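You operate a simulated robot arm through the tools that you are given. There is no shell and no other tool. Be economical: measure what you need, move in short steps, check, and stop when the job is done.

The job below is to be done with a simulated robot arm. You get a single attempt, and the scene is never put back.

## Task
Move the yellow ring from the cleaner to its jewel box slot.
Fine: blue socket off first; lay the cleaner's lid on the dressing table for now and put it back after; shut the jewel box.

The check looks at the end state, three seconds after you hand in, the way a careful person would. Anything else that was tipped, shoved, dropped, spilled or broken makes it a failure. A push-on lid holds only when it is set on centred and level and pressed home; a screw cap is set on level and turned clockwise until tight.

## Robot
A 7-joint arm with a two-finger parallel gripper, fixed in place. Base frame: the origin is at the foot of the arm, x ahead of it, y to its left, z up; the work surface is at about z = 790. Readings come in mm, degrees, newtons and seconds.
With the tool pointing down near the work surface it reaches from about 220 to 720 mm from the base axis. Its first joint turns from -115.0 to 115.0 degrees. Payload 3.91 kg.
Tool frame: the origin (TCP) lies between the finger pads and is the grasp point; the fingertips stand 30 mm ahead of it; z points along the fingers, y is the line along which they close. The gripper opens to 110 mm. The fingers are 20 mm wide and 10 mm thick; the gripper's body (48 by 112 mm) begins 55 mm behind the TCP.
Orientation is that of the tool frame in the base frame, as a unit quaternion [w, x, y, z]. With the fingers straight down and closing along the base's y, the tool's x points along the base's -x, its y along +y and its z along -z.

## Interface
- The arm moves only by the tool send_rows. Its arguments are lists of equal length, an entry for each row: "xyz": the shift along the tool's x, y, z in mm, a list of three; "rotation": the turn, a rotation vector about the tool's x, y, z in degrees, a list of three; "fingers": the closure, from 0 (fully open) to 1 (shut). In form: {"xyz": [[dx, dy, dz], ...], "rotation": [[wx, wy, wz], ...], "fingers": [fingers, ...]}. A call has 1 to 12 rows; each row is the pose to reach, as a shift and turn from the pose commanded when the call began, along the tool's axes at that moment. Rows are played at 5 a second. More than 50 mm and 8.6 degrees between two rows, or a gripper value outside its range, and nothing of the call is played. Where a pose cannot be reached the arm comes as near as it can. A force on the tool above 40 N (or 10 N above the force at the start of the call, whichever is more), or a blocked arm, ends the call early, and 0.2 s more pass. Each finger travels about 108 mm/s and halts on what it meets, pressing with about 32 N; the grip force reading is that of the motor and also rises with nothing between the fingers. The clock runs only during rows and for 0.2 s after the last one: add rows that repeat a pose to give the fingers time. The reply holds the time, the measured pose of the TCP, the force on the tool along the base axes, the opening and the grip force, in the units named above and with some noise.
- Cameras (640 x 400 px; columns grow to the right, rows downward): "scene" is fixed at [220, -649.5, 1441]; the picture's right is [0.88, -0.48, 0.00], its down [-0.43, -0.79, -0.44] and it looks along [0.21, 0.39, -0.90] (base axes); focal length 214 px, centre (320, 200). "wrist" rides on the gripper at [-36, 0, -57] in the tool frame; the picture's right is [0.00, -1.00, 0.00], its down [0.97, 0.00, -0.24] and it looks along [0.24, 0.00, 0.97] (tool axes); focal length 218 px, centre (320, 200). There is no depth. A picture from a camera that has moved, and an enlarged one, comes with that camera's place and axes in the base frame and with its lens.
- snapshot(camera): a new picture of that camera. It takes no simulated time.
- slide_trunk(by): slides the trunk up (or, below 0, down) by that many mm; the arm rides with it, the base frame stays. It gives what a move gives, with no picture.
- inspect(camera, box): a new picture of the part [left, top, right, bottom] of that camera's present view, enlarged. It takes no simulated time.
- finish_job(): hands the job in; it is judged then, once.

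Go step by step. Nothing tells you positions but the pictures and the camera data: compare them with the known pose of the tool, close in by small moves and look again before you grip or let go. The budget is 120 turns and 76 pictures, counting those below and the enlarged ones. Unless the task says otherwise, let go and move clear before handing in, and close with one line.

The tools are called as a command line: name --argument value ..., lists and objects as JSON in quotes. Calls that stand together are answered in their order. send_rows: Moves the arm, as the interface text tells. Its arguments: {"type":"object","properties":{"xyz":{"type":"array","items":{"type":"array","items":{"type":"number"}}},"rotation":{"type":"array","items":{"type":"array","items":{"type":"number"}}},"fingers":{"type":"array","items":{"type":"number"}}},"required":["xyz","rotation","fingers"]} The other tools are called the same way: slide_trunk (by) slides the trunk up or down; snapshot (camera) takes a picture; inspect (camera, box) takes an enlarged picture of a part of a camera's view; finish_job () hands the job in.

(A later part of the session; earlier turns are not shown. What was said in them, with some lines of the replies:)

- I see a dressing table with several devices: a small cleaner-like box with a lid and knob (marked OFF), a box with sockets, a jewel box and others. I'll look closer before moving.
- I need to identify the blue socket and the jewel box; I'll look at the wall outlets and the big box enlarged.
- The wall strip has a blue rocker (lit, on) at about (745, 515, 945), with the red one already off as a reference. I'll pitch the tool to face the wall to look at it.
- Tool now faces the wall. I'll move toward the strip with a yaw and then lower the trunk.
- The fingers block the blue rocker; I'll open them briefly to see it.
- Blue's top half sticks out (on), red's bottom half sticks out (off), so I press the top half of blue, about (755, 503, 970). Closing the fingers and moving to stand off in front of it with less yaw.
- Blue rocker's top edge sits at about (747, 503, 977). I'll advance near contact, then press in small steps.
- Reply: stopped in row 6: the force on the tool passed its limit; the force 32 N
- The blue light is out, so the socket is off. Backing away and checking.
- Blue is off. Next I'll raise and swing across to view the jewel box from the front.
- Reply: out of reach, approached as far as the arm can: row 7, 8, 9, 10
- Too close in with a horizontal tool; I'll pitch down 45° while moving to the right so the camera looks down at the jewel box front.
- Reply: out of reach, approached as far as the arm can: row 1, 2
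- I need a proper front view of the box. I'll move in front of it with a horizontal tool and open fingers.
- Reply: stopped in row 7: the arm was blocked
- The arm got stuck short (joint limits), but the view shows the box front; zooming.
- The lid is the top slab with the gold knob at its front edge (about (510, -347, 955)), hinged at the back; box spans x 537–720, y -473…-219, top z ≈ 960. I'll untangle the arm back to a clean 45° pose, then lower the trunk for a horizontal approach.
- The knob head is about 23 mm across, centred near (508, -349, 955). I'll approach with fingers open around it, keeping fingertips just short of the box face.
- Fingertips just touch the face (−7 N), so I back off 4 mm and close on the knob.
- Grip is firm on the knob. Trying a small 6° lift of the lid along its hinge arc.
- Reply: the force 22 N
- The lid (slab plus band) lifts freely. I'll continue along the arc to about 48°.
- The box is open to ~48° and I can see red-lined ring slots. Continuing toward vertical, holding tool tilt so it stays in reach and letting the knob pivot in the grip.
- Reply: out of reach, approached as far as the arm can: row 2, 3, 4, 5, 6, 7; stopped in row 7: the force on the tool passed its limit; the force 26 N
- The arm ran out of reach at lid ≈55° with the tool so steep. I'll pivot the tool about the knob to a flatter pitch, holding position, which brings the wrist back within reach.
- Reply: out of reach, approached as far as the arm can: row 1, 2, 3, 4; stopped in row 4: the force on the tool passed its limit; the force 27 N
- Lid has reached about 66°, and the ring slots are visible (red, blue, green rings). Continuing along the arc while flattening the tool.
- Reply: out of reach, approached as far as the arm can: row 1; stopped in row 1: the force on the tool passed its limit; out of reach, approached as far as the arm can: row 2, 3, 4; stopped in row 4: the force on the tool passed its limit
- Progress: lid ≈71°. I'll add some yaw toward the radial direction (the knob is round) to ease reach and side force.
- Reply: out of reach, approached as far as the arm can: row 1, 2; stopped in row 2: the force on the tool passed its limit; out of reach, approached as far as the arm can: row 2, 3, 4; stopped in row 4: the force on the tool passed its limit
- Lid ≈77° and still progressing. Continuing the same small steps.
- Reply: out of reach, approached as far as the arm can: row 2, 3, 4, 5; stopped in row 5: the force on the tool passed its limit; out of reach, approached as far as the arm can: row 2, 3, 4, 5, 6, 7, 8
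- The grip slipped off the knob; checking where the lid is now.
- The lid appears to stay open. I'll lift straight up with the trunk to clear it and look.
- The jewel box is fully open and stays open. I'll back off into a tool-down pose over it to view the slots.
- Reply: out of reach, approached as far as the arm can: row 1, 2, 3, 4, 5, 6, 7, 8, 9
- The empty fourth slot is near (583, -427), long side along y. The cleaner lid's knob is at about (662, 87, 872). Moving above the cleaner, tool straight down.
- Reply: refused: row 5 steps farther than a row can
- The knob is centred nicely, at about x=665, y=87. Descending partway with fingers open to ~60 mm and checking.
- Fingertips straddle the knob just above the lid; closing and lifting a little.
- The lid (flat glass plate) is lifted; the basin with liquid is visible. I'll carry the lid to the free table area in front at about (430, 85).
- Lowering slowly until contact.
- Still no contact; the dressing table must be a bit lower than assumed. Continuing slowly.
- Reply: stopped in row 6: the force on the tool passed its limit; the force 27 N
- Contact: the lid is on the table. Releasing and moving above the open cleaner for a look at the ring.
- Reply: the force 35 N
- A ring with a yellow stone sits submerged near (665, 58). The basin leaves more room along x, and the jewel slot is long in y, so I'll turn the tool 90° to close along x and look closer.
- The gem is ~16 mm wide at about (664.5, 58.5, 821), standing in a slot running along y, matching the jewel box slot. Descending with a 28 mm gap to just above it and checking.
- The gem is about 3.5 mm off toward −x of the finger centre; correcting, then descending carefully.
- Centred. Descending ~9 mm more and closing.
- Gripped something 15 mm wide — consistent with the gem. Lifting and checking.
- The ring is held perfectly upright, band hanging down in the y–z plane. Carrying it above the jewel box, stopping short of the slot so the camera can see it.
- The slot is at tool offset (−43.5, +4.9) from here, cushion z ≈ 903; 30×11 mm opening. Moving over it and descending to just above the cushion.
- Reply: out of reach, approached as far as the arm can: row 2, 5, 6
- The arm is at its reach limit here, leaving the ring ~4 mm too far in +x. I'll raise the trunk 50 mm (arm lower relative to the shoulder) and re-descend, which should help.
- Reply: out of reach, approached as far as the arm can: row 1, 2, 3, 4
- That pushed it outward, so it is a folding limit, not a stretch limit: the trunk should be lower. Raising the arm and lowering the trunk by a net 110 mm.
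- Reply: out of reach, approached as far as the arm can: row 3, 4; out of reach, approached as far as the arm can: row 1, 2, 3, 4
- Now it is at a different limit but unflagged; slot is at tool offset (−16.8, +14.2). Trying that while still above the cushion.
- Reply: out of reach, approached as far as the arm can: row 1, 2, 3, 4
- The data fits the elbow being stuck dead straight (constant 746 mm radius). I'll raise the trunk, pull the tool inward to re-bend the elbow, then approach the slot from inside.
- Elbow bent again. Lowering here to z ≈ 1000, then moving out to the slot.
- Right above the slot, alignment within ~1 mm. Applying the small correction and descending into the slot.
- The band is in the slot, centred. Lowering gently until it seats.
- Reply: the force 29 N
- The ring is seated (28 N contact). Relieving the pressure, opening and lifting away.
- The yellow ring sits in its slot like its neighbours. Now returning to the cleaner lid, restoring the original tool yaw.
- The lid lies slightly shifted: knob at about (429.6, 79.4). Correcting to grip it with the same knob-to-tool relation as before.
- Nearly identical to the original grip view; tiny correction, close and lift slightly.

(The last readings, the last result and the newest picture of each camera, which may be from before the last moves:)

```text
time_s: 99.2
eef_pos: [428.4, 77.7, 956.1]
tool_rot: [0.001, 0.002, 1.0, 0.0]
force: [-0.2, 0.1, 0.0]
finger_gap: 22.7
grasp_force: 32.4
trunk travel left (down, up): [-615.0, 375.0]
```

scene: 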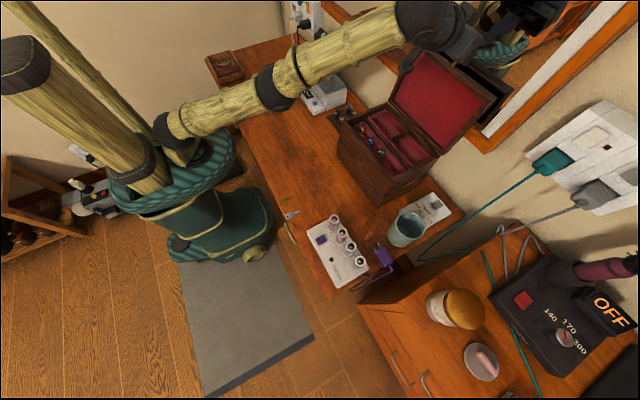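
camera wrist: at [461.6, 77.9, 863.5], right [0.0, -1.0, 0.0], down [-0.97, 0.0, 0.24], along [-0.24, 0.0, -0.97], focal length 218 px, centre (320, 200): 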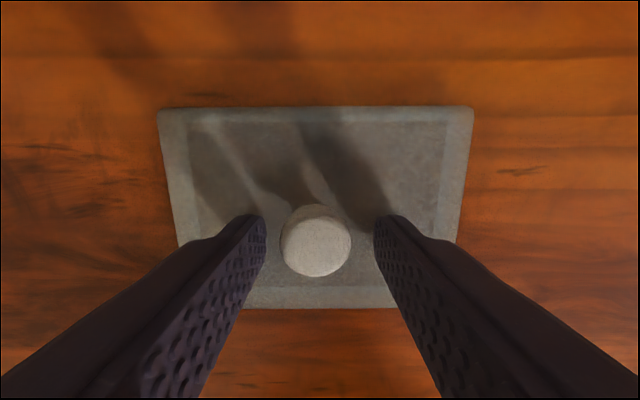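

Lid in hand. Moving over the cleaner and lowering to ~25 mm above its seat for a check.

send_rows --xyz '[[-40, 1.5, 0], [-80, 3, 0], [-120, 4.5, 0], [-160, 6, 0], [-200, 7.5, 0], [-233.2, 7.5, 0], [-233.2, 7.5, 30], [-233.2, 7.5, 50], [-233.2, 7.5, 57], [-233.2, 7.5, 57]]' --rotation '[[0, 0, 0], [0, 0, 0], [0, 0, 0], [0, 0, 0], [0, 0, 0], [0, 0, 0], [0, 0, 0], [0, 0, 0], [0, 0, 0], [0, 0, 0]]' --fingers '[1, 1, 1, 1, 1, 1, 1, 1, 1, 1]'

inspect --camera "scene" --box '[290, 50, 360, 115]'

snapshot --camera "wrist"

```text
time_s: 101.4
eef_pos: [661.1, 84.0, 900.4]
tool_rot: [0.002, 0.002, 1.0, 0.0]
force: [0.4, 0.6, -0.3]
finger_gap: 22.4
grasp_force: 31.9
trunk travel left (down, up): [-615.0, 375.0]
```

```text
6.15 times, centred on (325, 82) of scene
camera zoom: at [220.0, -649.5, 1441.0], right [0.88, -0.48, 0.0], down [-0.43, -0.79, -0.44], along [0.21, 0.39, -0.9], focal length 1320 px, centre (289, 923)
```

zoom: 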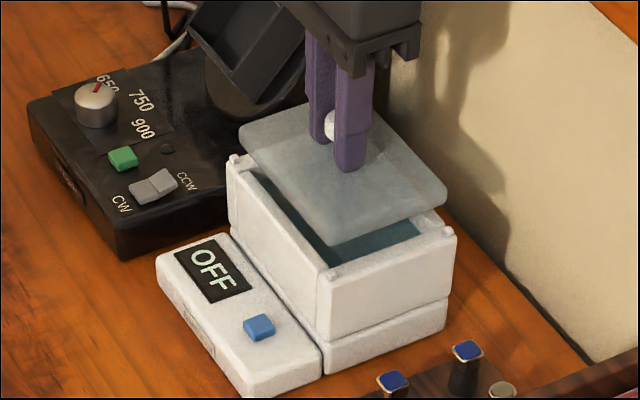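

```text
7 pictures are left
camera wrist: at [695.9, 85.1, 958.4], right [0.0, -1.0, 0.0], down [-0.97, 0.0, 0.24], along [-0.24, 0.0, -0.97], focal length 218 px, centre (320, 200)
```

wrist: 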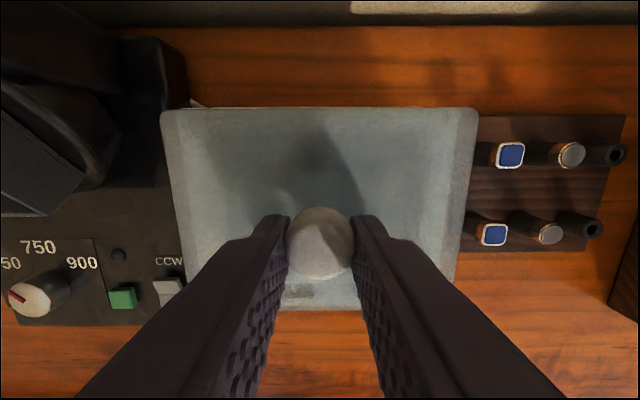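

The lid is level and aligned as in the original grip. Lowering slowly onto the basin until contact.

send_rows --xyz '[[0, 0, 5], [0, 0, 10], [0, 0, 13], [0, 0, 15], [0, 0, 17], [0, 0, 19], [0, 0, 20], [0, 0, 21], [0, 0, 22]]' --rotation '[[0, 0, 0], [0, 0, 0], [0, 0, 0], [0, 0, 0], [0, 0, 0], [0, 0, 0], [0, 0, 0], [0, 0, 0], [0, 0, 0]]' --fingers '[1, 1, 1, 1, 1, 1, 1, 1, 1]'

inspect --camera "scene" --box '[290, 50, 360, 115]'

```text
time_s: 103.4
eef_pos: [661.7, 83.1, 882.5]
tool_rot: [0.007, 0.003, 1.0, 0.001]
force: [3.1, -2.0, 34.2]
finger_gap: 22.7
grasp_force: 32.4
trunk travel left (down, up): [-615.0, 375.0]
```

```text
6.15 times, centred on (325, 82) of scene
camera zoom: at [220.0, -649.5, 1441.0], right [0.88, -0.48, 0.0], down [-0.43, -0.79, -0.44], along [0.21, 0.39, -0.9], focal length 1320 px, centre (289, 923)
```

zoom: 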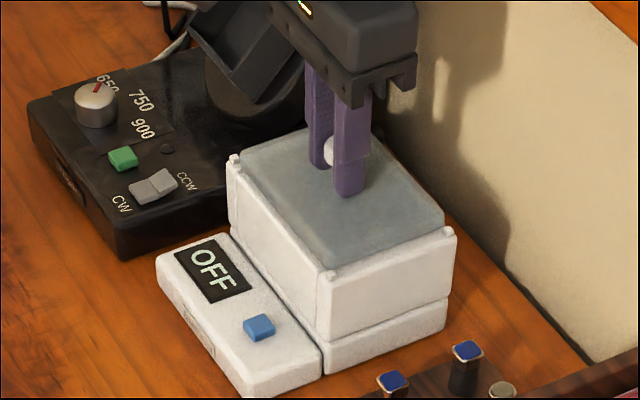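

The lid is seated at the original height between the corner posts. Relieving pressure, then opening and lifting clear.

send_rows --xyz '[[0, 0, -1.5], [0, 0, -3], [0, 0, -3], [0, 0, -3]]' --rotation '[[0, 0, 0], [0, 0, 0], [0, 0, 0], [0, 0, 0]]' --fingers '[1, 1, 1, 1]'

```text
time_s: 104.4
eef_pos: [661.5, 84.5, 882.6]
tool_rot: [0.003, 0.002, 1.0, 0.001]
force: [9.2, -2.7, 25.3]
finger_gap: 22.5
grasp_force: 31.8
trunk travel left (down, up): [-615.0, 375.0]
```

send_rows --xyz '[[0, 0, -1], [0, 0, -2], [0, 0, -2.5], [0, 0, -2.5]]' --rotation '[[0, 0, 0], [0, 0, 0], [0, 0, 0], [0, 0, 0]]' --fingers '[1, 1, 1, 1]'

```text
time_s: 105.4
eef_pos: [660.3, 84.8, 883.9]
tool_rot: [0.0, 0.002, 1.0, 0.0]
force: [1.1, -0.9, 5.5]
finger_gap: 22.4
grasp_force: 31.8
trunk travel left (down, up): [-615.0, 375.0]
```

Nearly force-free now; opening and rising.

send_rows --xyz '[[0, 0, 0], [0, 0, 0], [0, 0, 0], [0, 0, 0], [0, 0, -30], [0, 0, -75], [0, 0, -120], [0, 0, -160]]' --rotation '[[0, 0, 0], [0, 0, 0], [0, 0, 0], [0, 0, 0], [0, 0, 0], [0, 0, 0], [0, 0, 0], [0, 0, 0]]' --fingers '[0.9, 0.8, 0.7, 0.6, 0.6, 0.6, 0.6, 0.6]'

snapshot --camera "wrist"

```text
time_s: 107.2
eef_pos: [660.4, 84.3, 1043.2]
tool_rot: [0.002, 0.002, 1.0, 0.0]
force: [0.4, -0.1, -1.0]
finger_gap: 43.9
grasp_force: 0.0
trunk travel left (down, up): [-615.0, 375.0]
```

```text
5 pictures are left
camera wrist: at [695.1, 86.1, 1102.1], right [0.0, -1.0, 0.0], down [-0.97, 0.0, 0.24], along [-0.24, 0.0, -0.97], focal length 218 px, centre (320, 200)
```

wrist: 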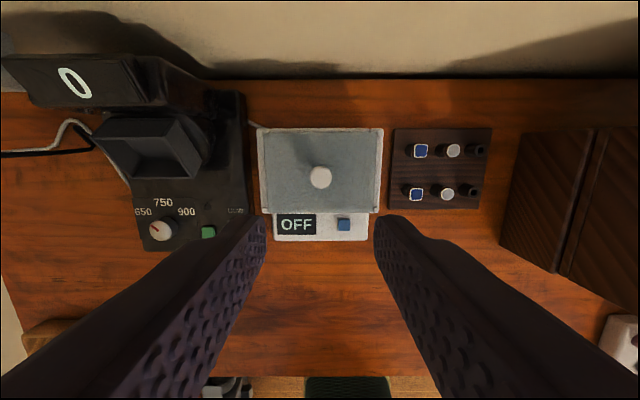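

The cleaner lid is back on as before. Now to shut the jewel box: I'll move in front of the open lid with the tool nearly horizontal to regrasp its knob near (750, -348, 1138).

send_rows --xyz '[[9, -36, -25], [18, -72, -50], [27, -108, -75], [36, -146, -100], [45, -184, -120], [54, -224, -135], [63, -264, -150], [72, -304, -165], [81, -346, -175], [90, -390, -177], [100, -433, -177], [100, -433, -177]]' --rotation '[[0, -6, 0], [0, -12, 0], [0, -18, 0], [0, -24, 0], [0, -30, 0], [0, -36, 0], [0, -42, 0], [0, -48, 0], [0, -54, 0], [0, -60, 0], [0, -67, 0], [0, -67, 0]]' --fingers '[0.6, 0.6, 0.6, 0.6, 0.6, 0.6, 0.5, 0.5, 0.5, 0.5, 0.5, 0.5]'

slide_trunk --by -80

snapshot --camera "wrist"

```text
time_s: 109.8
eef_pos: [556.7, -348.7, 1222.3]
tool_rot: [0.554, 0.002, 0.833, -0.001]
force: [0.2, 0.5, 0.0]
finger_gap: 54.8
grasp_force: 0.1
trunk travel left (down, up): [-615.0, 375.0]
```

```text
time_s: 111.0
eef_pos: [557.0, -347.6, 1142.0]
tool_rot: [0.554, 0.002, 0.833, -0.001]
force: [0.7, -0.4, -0.1]
finger_gap: 54.9
grasp_force: 0.0
trunk travel left (down, up): [-535.0, 455.0]
```

```text
4 pictures are left
camera wrist: at [517.2, -346.6, 1196.7], right [0.0, -1.0, 0.0], down [-0.6, 0.0, -0.8], along [0.8, 0.0, -0.6], focal length 218 px, centre (320, 200)
```

wrist: 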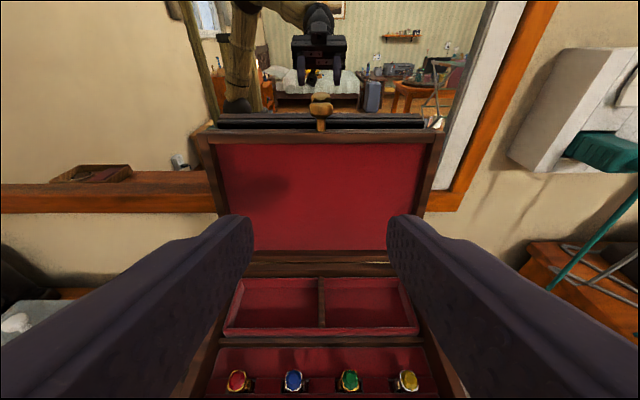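

All four rings are in place. The knob's head is near (750, -347, 1139). Approaching with fingers straddling it, stopping short of the mirror.

send_rows --xyz '[[-20, 0, 35], [-37, 0, 70], [-52, 0, 105], [-65, 0, 135], [-73, 0, 154], [-76.5, 0, 162], [-76.5, 0, 162]]' --rotation '[[0, 0, 0], [0, 0, 0], [0, 0, 0], [0, 0, 0], [0, 0, 0], [0, 0, 0], [0, 0, 0]]' --fingers '[0.5, 0.5, 0.5, 0.5, 0.5, 0.5, 0.5]'

snapshot --camera "wrist"

```text
time_s: 112.6
eef_pos: [735.5, -348.7, 1148.8]
tool_rot: [0.554, 0.003, 0.833, -0.001]
force: [-0.4, -0.4, 0.2]
finger_gap: 55.1
grasp_force: 0.1
trunk travel left (down, up): [-535.0, 455.0]
```

```text
3 pictures are left
camera wrist: at [695.9, -346.6, 1204.1], right [0.0, -1.0, 0.0], down [-0.6, 0.0, -0.8], along [0.8, 0.0, -0.6], focal length 218 px, centre (320, 200)
```

wrist: 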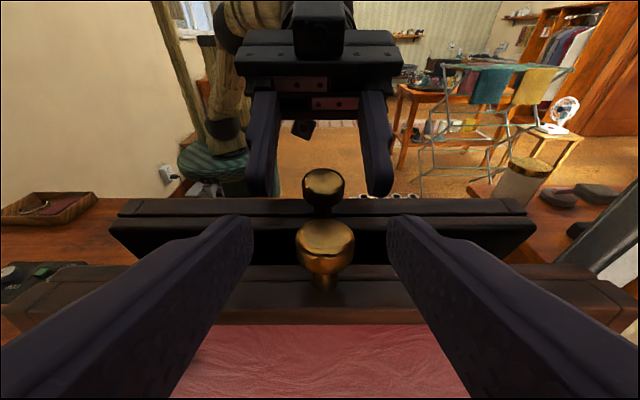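

The knob is squarely between the fingers. Closing on it.

send_rows --xyz '[[0, 0, 0], [0, 0, 0], [0, 0, 0], [0, 0, 0]]' --rotation '[[0, 0, 0], [0, 0, 0], [0, 0, 0], [0, 0, 0]]' --fingers '[0.7, 0.85, 1, 1]'

```text
time_s: 113.6
eef_pos: [734.4, -350.6, 1149.5]
tool_rot: [0.554, 0.003, 0.833, -0.002]
force: [1.2, -8.1, 1.9]
finger_gap: 23.6
grasp_force: 44.9
trunk travel left (down, up): [-535.0, 455.0]
```

Firm grip on the knob. Swinging the lid forward along its arc, constant tool orientation so the knob pivots in the grip.

send_rows --xyz '[[3.5, 0, -12], [7.4, 0, -23.8], [12, 0, -35.6], [17, 0, -47.1], [23, 0, -58.2], [29.7, 0, -69], [37, 0, -79.3], [45, 0, -89.1], [53.6, 0, -98.4], [62.8, 0, -107.3]]' --rotation '[[0, 0, 0], [0, 0, 0], [0, 0, 0], [0, 0, 0], [0, 0, 0], [0, 0, 0], [0, 0, 0], [0, 0, 0], [0, 0, 0], [0, 0, 0]]' --fingers '[1, 1, 1, 1, 1, 1, 1, 1, 1, 1]'

```text
time_s: 115.8
eef_pos: [611.2, -349.5, 1131.3]
tool_rot: [0.554, 0.002, 0.833, 0.0]
force: [1.9, -10.3, 7.4]
finger_gap: 23.1
grasp_force: 44.6
trunk travel left (down, up): [-535.0, 455.0]
```

Lid past vertical and under control. Continuing down to near-closed.

send_rows --xyz '[[9.9, 0, -8.3], [19.9, 0, -15.9], [30.6, 0, -23], [41.6, 0, -29.2], [53, 0, -35], [64.8, 0, -39.9], [89.2, 0, -47.7], [101.7, 0, -50.4], [114.3, 0, -52.4], [127, 0, -53.5], [139.9, 0, -54], [152.8, 0, -53.7]]' --rotation '[[0, 0, 0], [0, 0, 0], [0, 0, 0], [0, 0, 0], [0, 0, 0], [0, 0, 0], [0, 0, 0], [0, 0, 0], [0, 0, 0], [0, 0, 0], [0, 0, 0], [0, 0, 0]]' --fingers '[1, 1, 1, 1, 1, 1, 1, 1, 1, 1, 1, 1]'

```text
time_s: 118.4
eef_pos: [503.6, -348.8, 1013.6]
tool_rot: [0.555, 0.004, 0.832, -0.002]
force: [-4.3, -17.0, 7.4]
finger_gap: 23.6
grasp_force: 44.9
trunk travel left (down, up): [-535.0, 455.0]
```

send_rows --xyz '[[8, 0, 0.6], [16, 0, 1.5], [23.6, 0, 2.5], [31, 0, 4], [38, 0, 5.7], [43, 0, 6.9], [47.4, 0, 8], [50, 0, 9], [53, 0, 10.4]]' --rotation '[[0, 0, 0], [0, 0, 0], [0, 0, 0], [0, 0, 0], [0, 0, 0], [0, 0, 0], [0, 0, 0], [0, 0, 0], [0, 0, 0]]' --fingers '[1, 1, 1, 1, 1, 1, 1, 1, 1]'

inspect --camera "scene" --box '[320, 80, 460, 220]'

```text
time_s: 120.4
eef_pos: [491.6, -350.0, 960.3]
tool_rot: [0.554, 0.003, 0.833, -0.001]
force: [-5.2, -15.3, 5.4]
finger_gap: 23.5
grasp_force: 45.1
trunk travel left (down, up): [-535.0, 455.0]
```

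```text
2.86 times, centred on (390, 150) of scene
camera zoom: at [220.0, -649.5, 1441.0], right [0.88, -0.48, 0.0], down [-0.43, -0.79, -0.44], along [0.21, 0.39, -0.9], focal length 613 px, centre (120, 343)
```

zoom: 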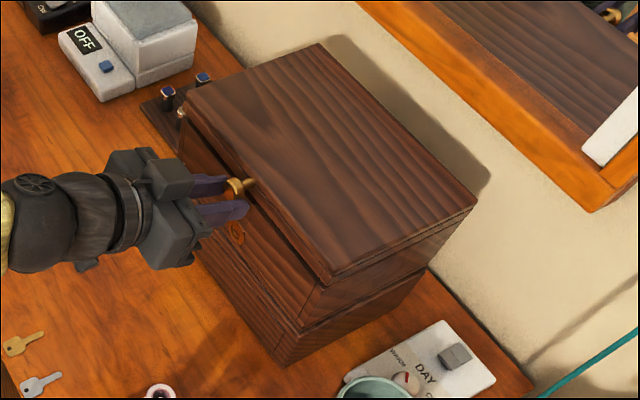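

Almost shut; pressing down a little further until contact.

send_rows --xyz '[[2, 0, 0.5], [4, 0, 1.2], [6, 0, 2], [8, 0, 3], [10, 0, 4], [12, 0, 5]]' --rotation '[[0, 0, 0], [0, 0, 0], [0, 0, 0], [0, 0, 0], [0, 0, 0], [0, 0, 0]]' --fingers '[1, 1, 1, 1, 1, 1]'

```text
time_s: 121.8
eef_pos: [491.1, -349.9, 949.6]
tool_rot: [0.557, 0.003, 0.83, -0.003]
force: [-12.4, -18.5, 29.2]
finger_gap: 23.3
grasp_force: 44.8
trunk travel left (down, up): [-535.0, 455.0]
```

Firm contact (29 N down): the lid is shut. Relaxing, opening and backing off.

send_rows --xyz '[[-2, 0, 0], [-2, 0, 0], [-2, 0, 0], [-2, 0, 0], [-2, 0, 0], [-2, 0, -25], [-2, 0, -55], [-30, 0, -80], [-70, 0, -100]]' --rotation '[[0, 0, 0], [0, 0, 0], [0, 0, 0], [0, 0, 0], [0, 0, 0], [0, 0, 0], [0, 0, 0], [0, 0, 0], [0, 0, 0]]' --fingers '[1, 0.85, 0.7, 0.6, 0.6, 0.6, 0.6, 0.6, 0.6]'

snapshot --camera "wrist"

```text
time_s: 123.8
eef_pos: [434.5, -362.1, 1071.3]
tool_rot: [0.59, -0.046, 0.8, -0.094]
force: [-0.2, 4.9, -3.0]
finger_gap: 43.9
grasp_force: 0.0
out of reach, approached as far as the arm can: row 7, 8
trunk travel left (down, up): [-535.0, 455.0]
```

```text
1 pictures are left
camera wrist: at [390.2, -348.3, 1122.4], right [-0.04, -0.98, 0.2], down [-0.52, -0.15, -0.84], along [0.85, -0.14, -0.5], focal length 218 px, centre (320, 200)
```

wrist: 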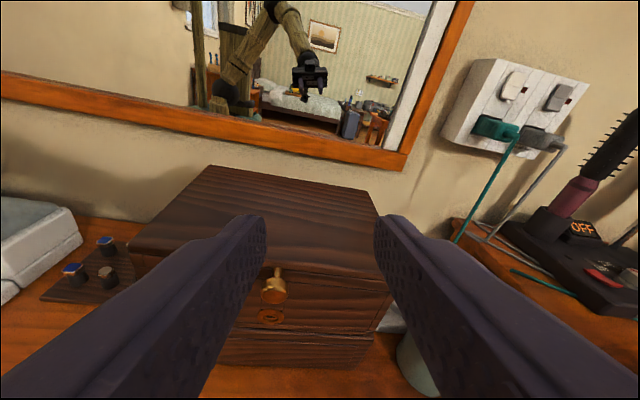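

The box is shut and the gripper is clear. Raising the trunk and taking a last scene check.

slide_trunk --by 150

inspect --camera "scene" --box '[200, 0, 480, 280]'

```text
time_s: 125.6
eef_pos: [426.8, -345.3, 1200.6]
tool_rot: [0.555, 0.002, 0.832, -0.001]
force: [-0.3, -0.1, 0.2]
finger_gap: 43.6
grasp_force: 0.1
trunk travel left (down, up): [-685.0, 305.0]
```

```text
1.43 times, centred on (340, 140) of scene
camera zoom: at [220.0, -649.5, 1441.0], right [0.88, -0.48, 0.0], down [-0.43, -0.79, -0.44], along [0.21, 0.39, -0.9], focal length 306 px, centre (291, 286)
```

zoom: 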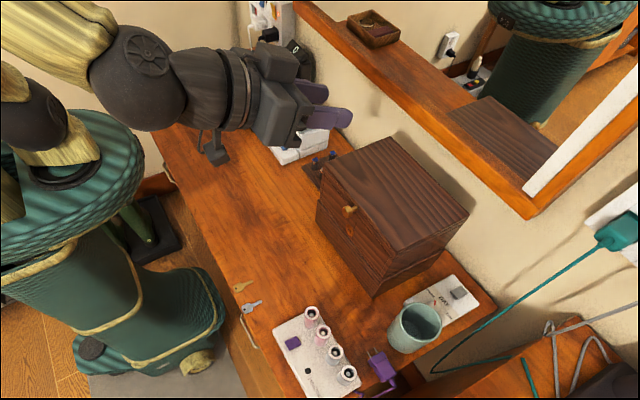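

Everything I can see is in its place: the box is shut and nothing looks disturbed. Handing in.

finish_job

```text
The job is handed in.
```

The yellow ring is in its jewel box slot. I switched the blue socket off first, put the cleaner's lid back on and shut the jewel box, and the arm is clear.
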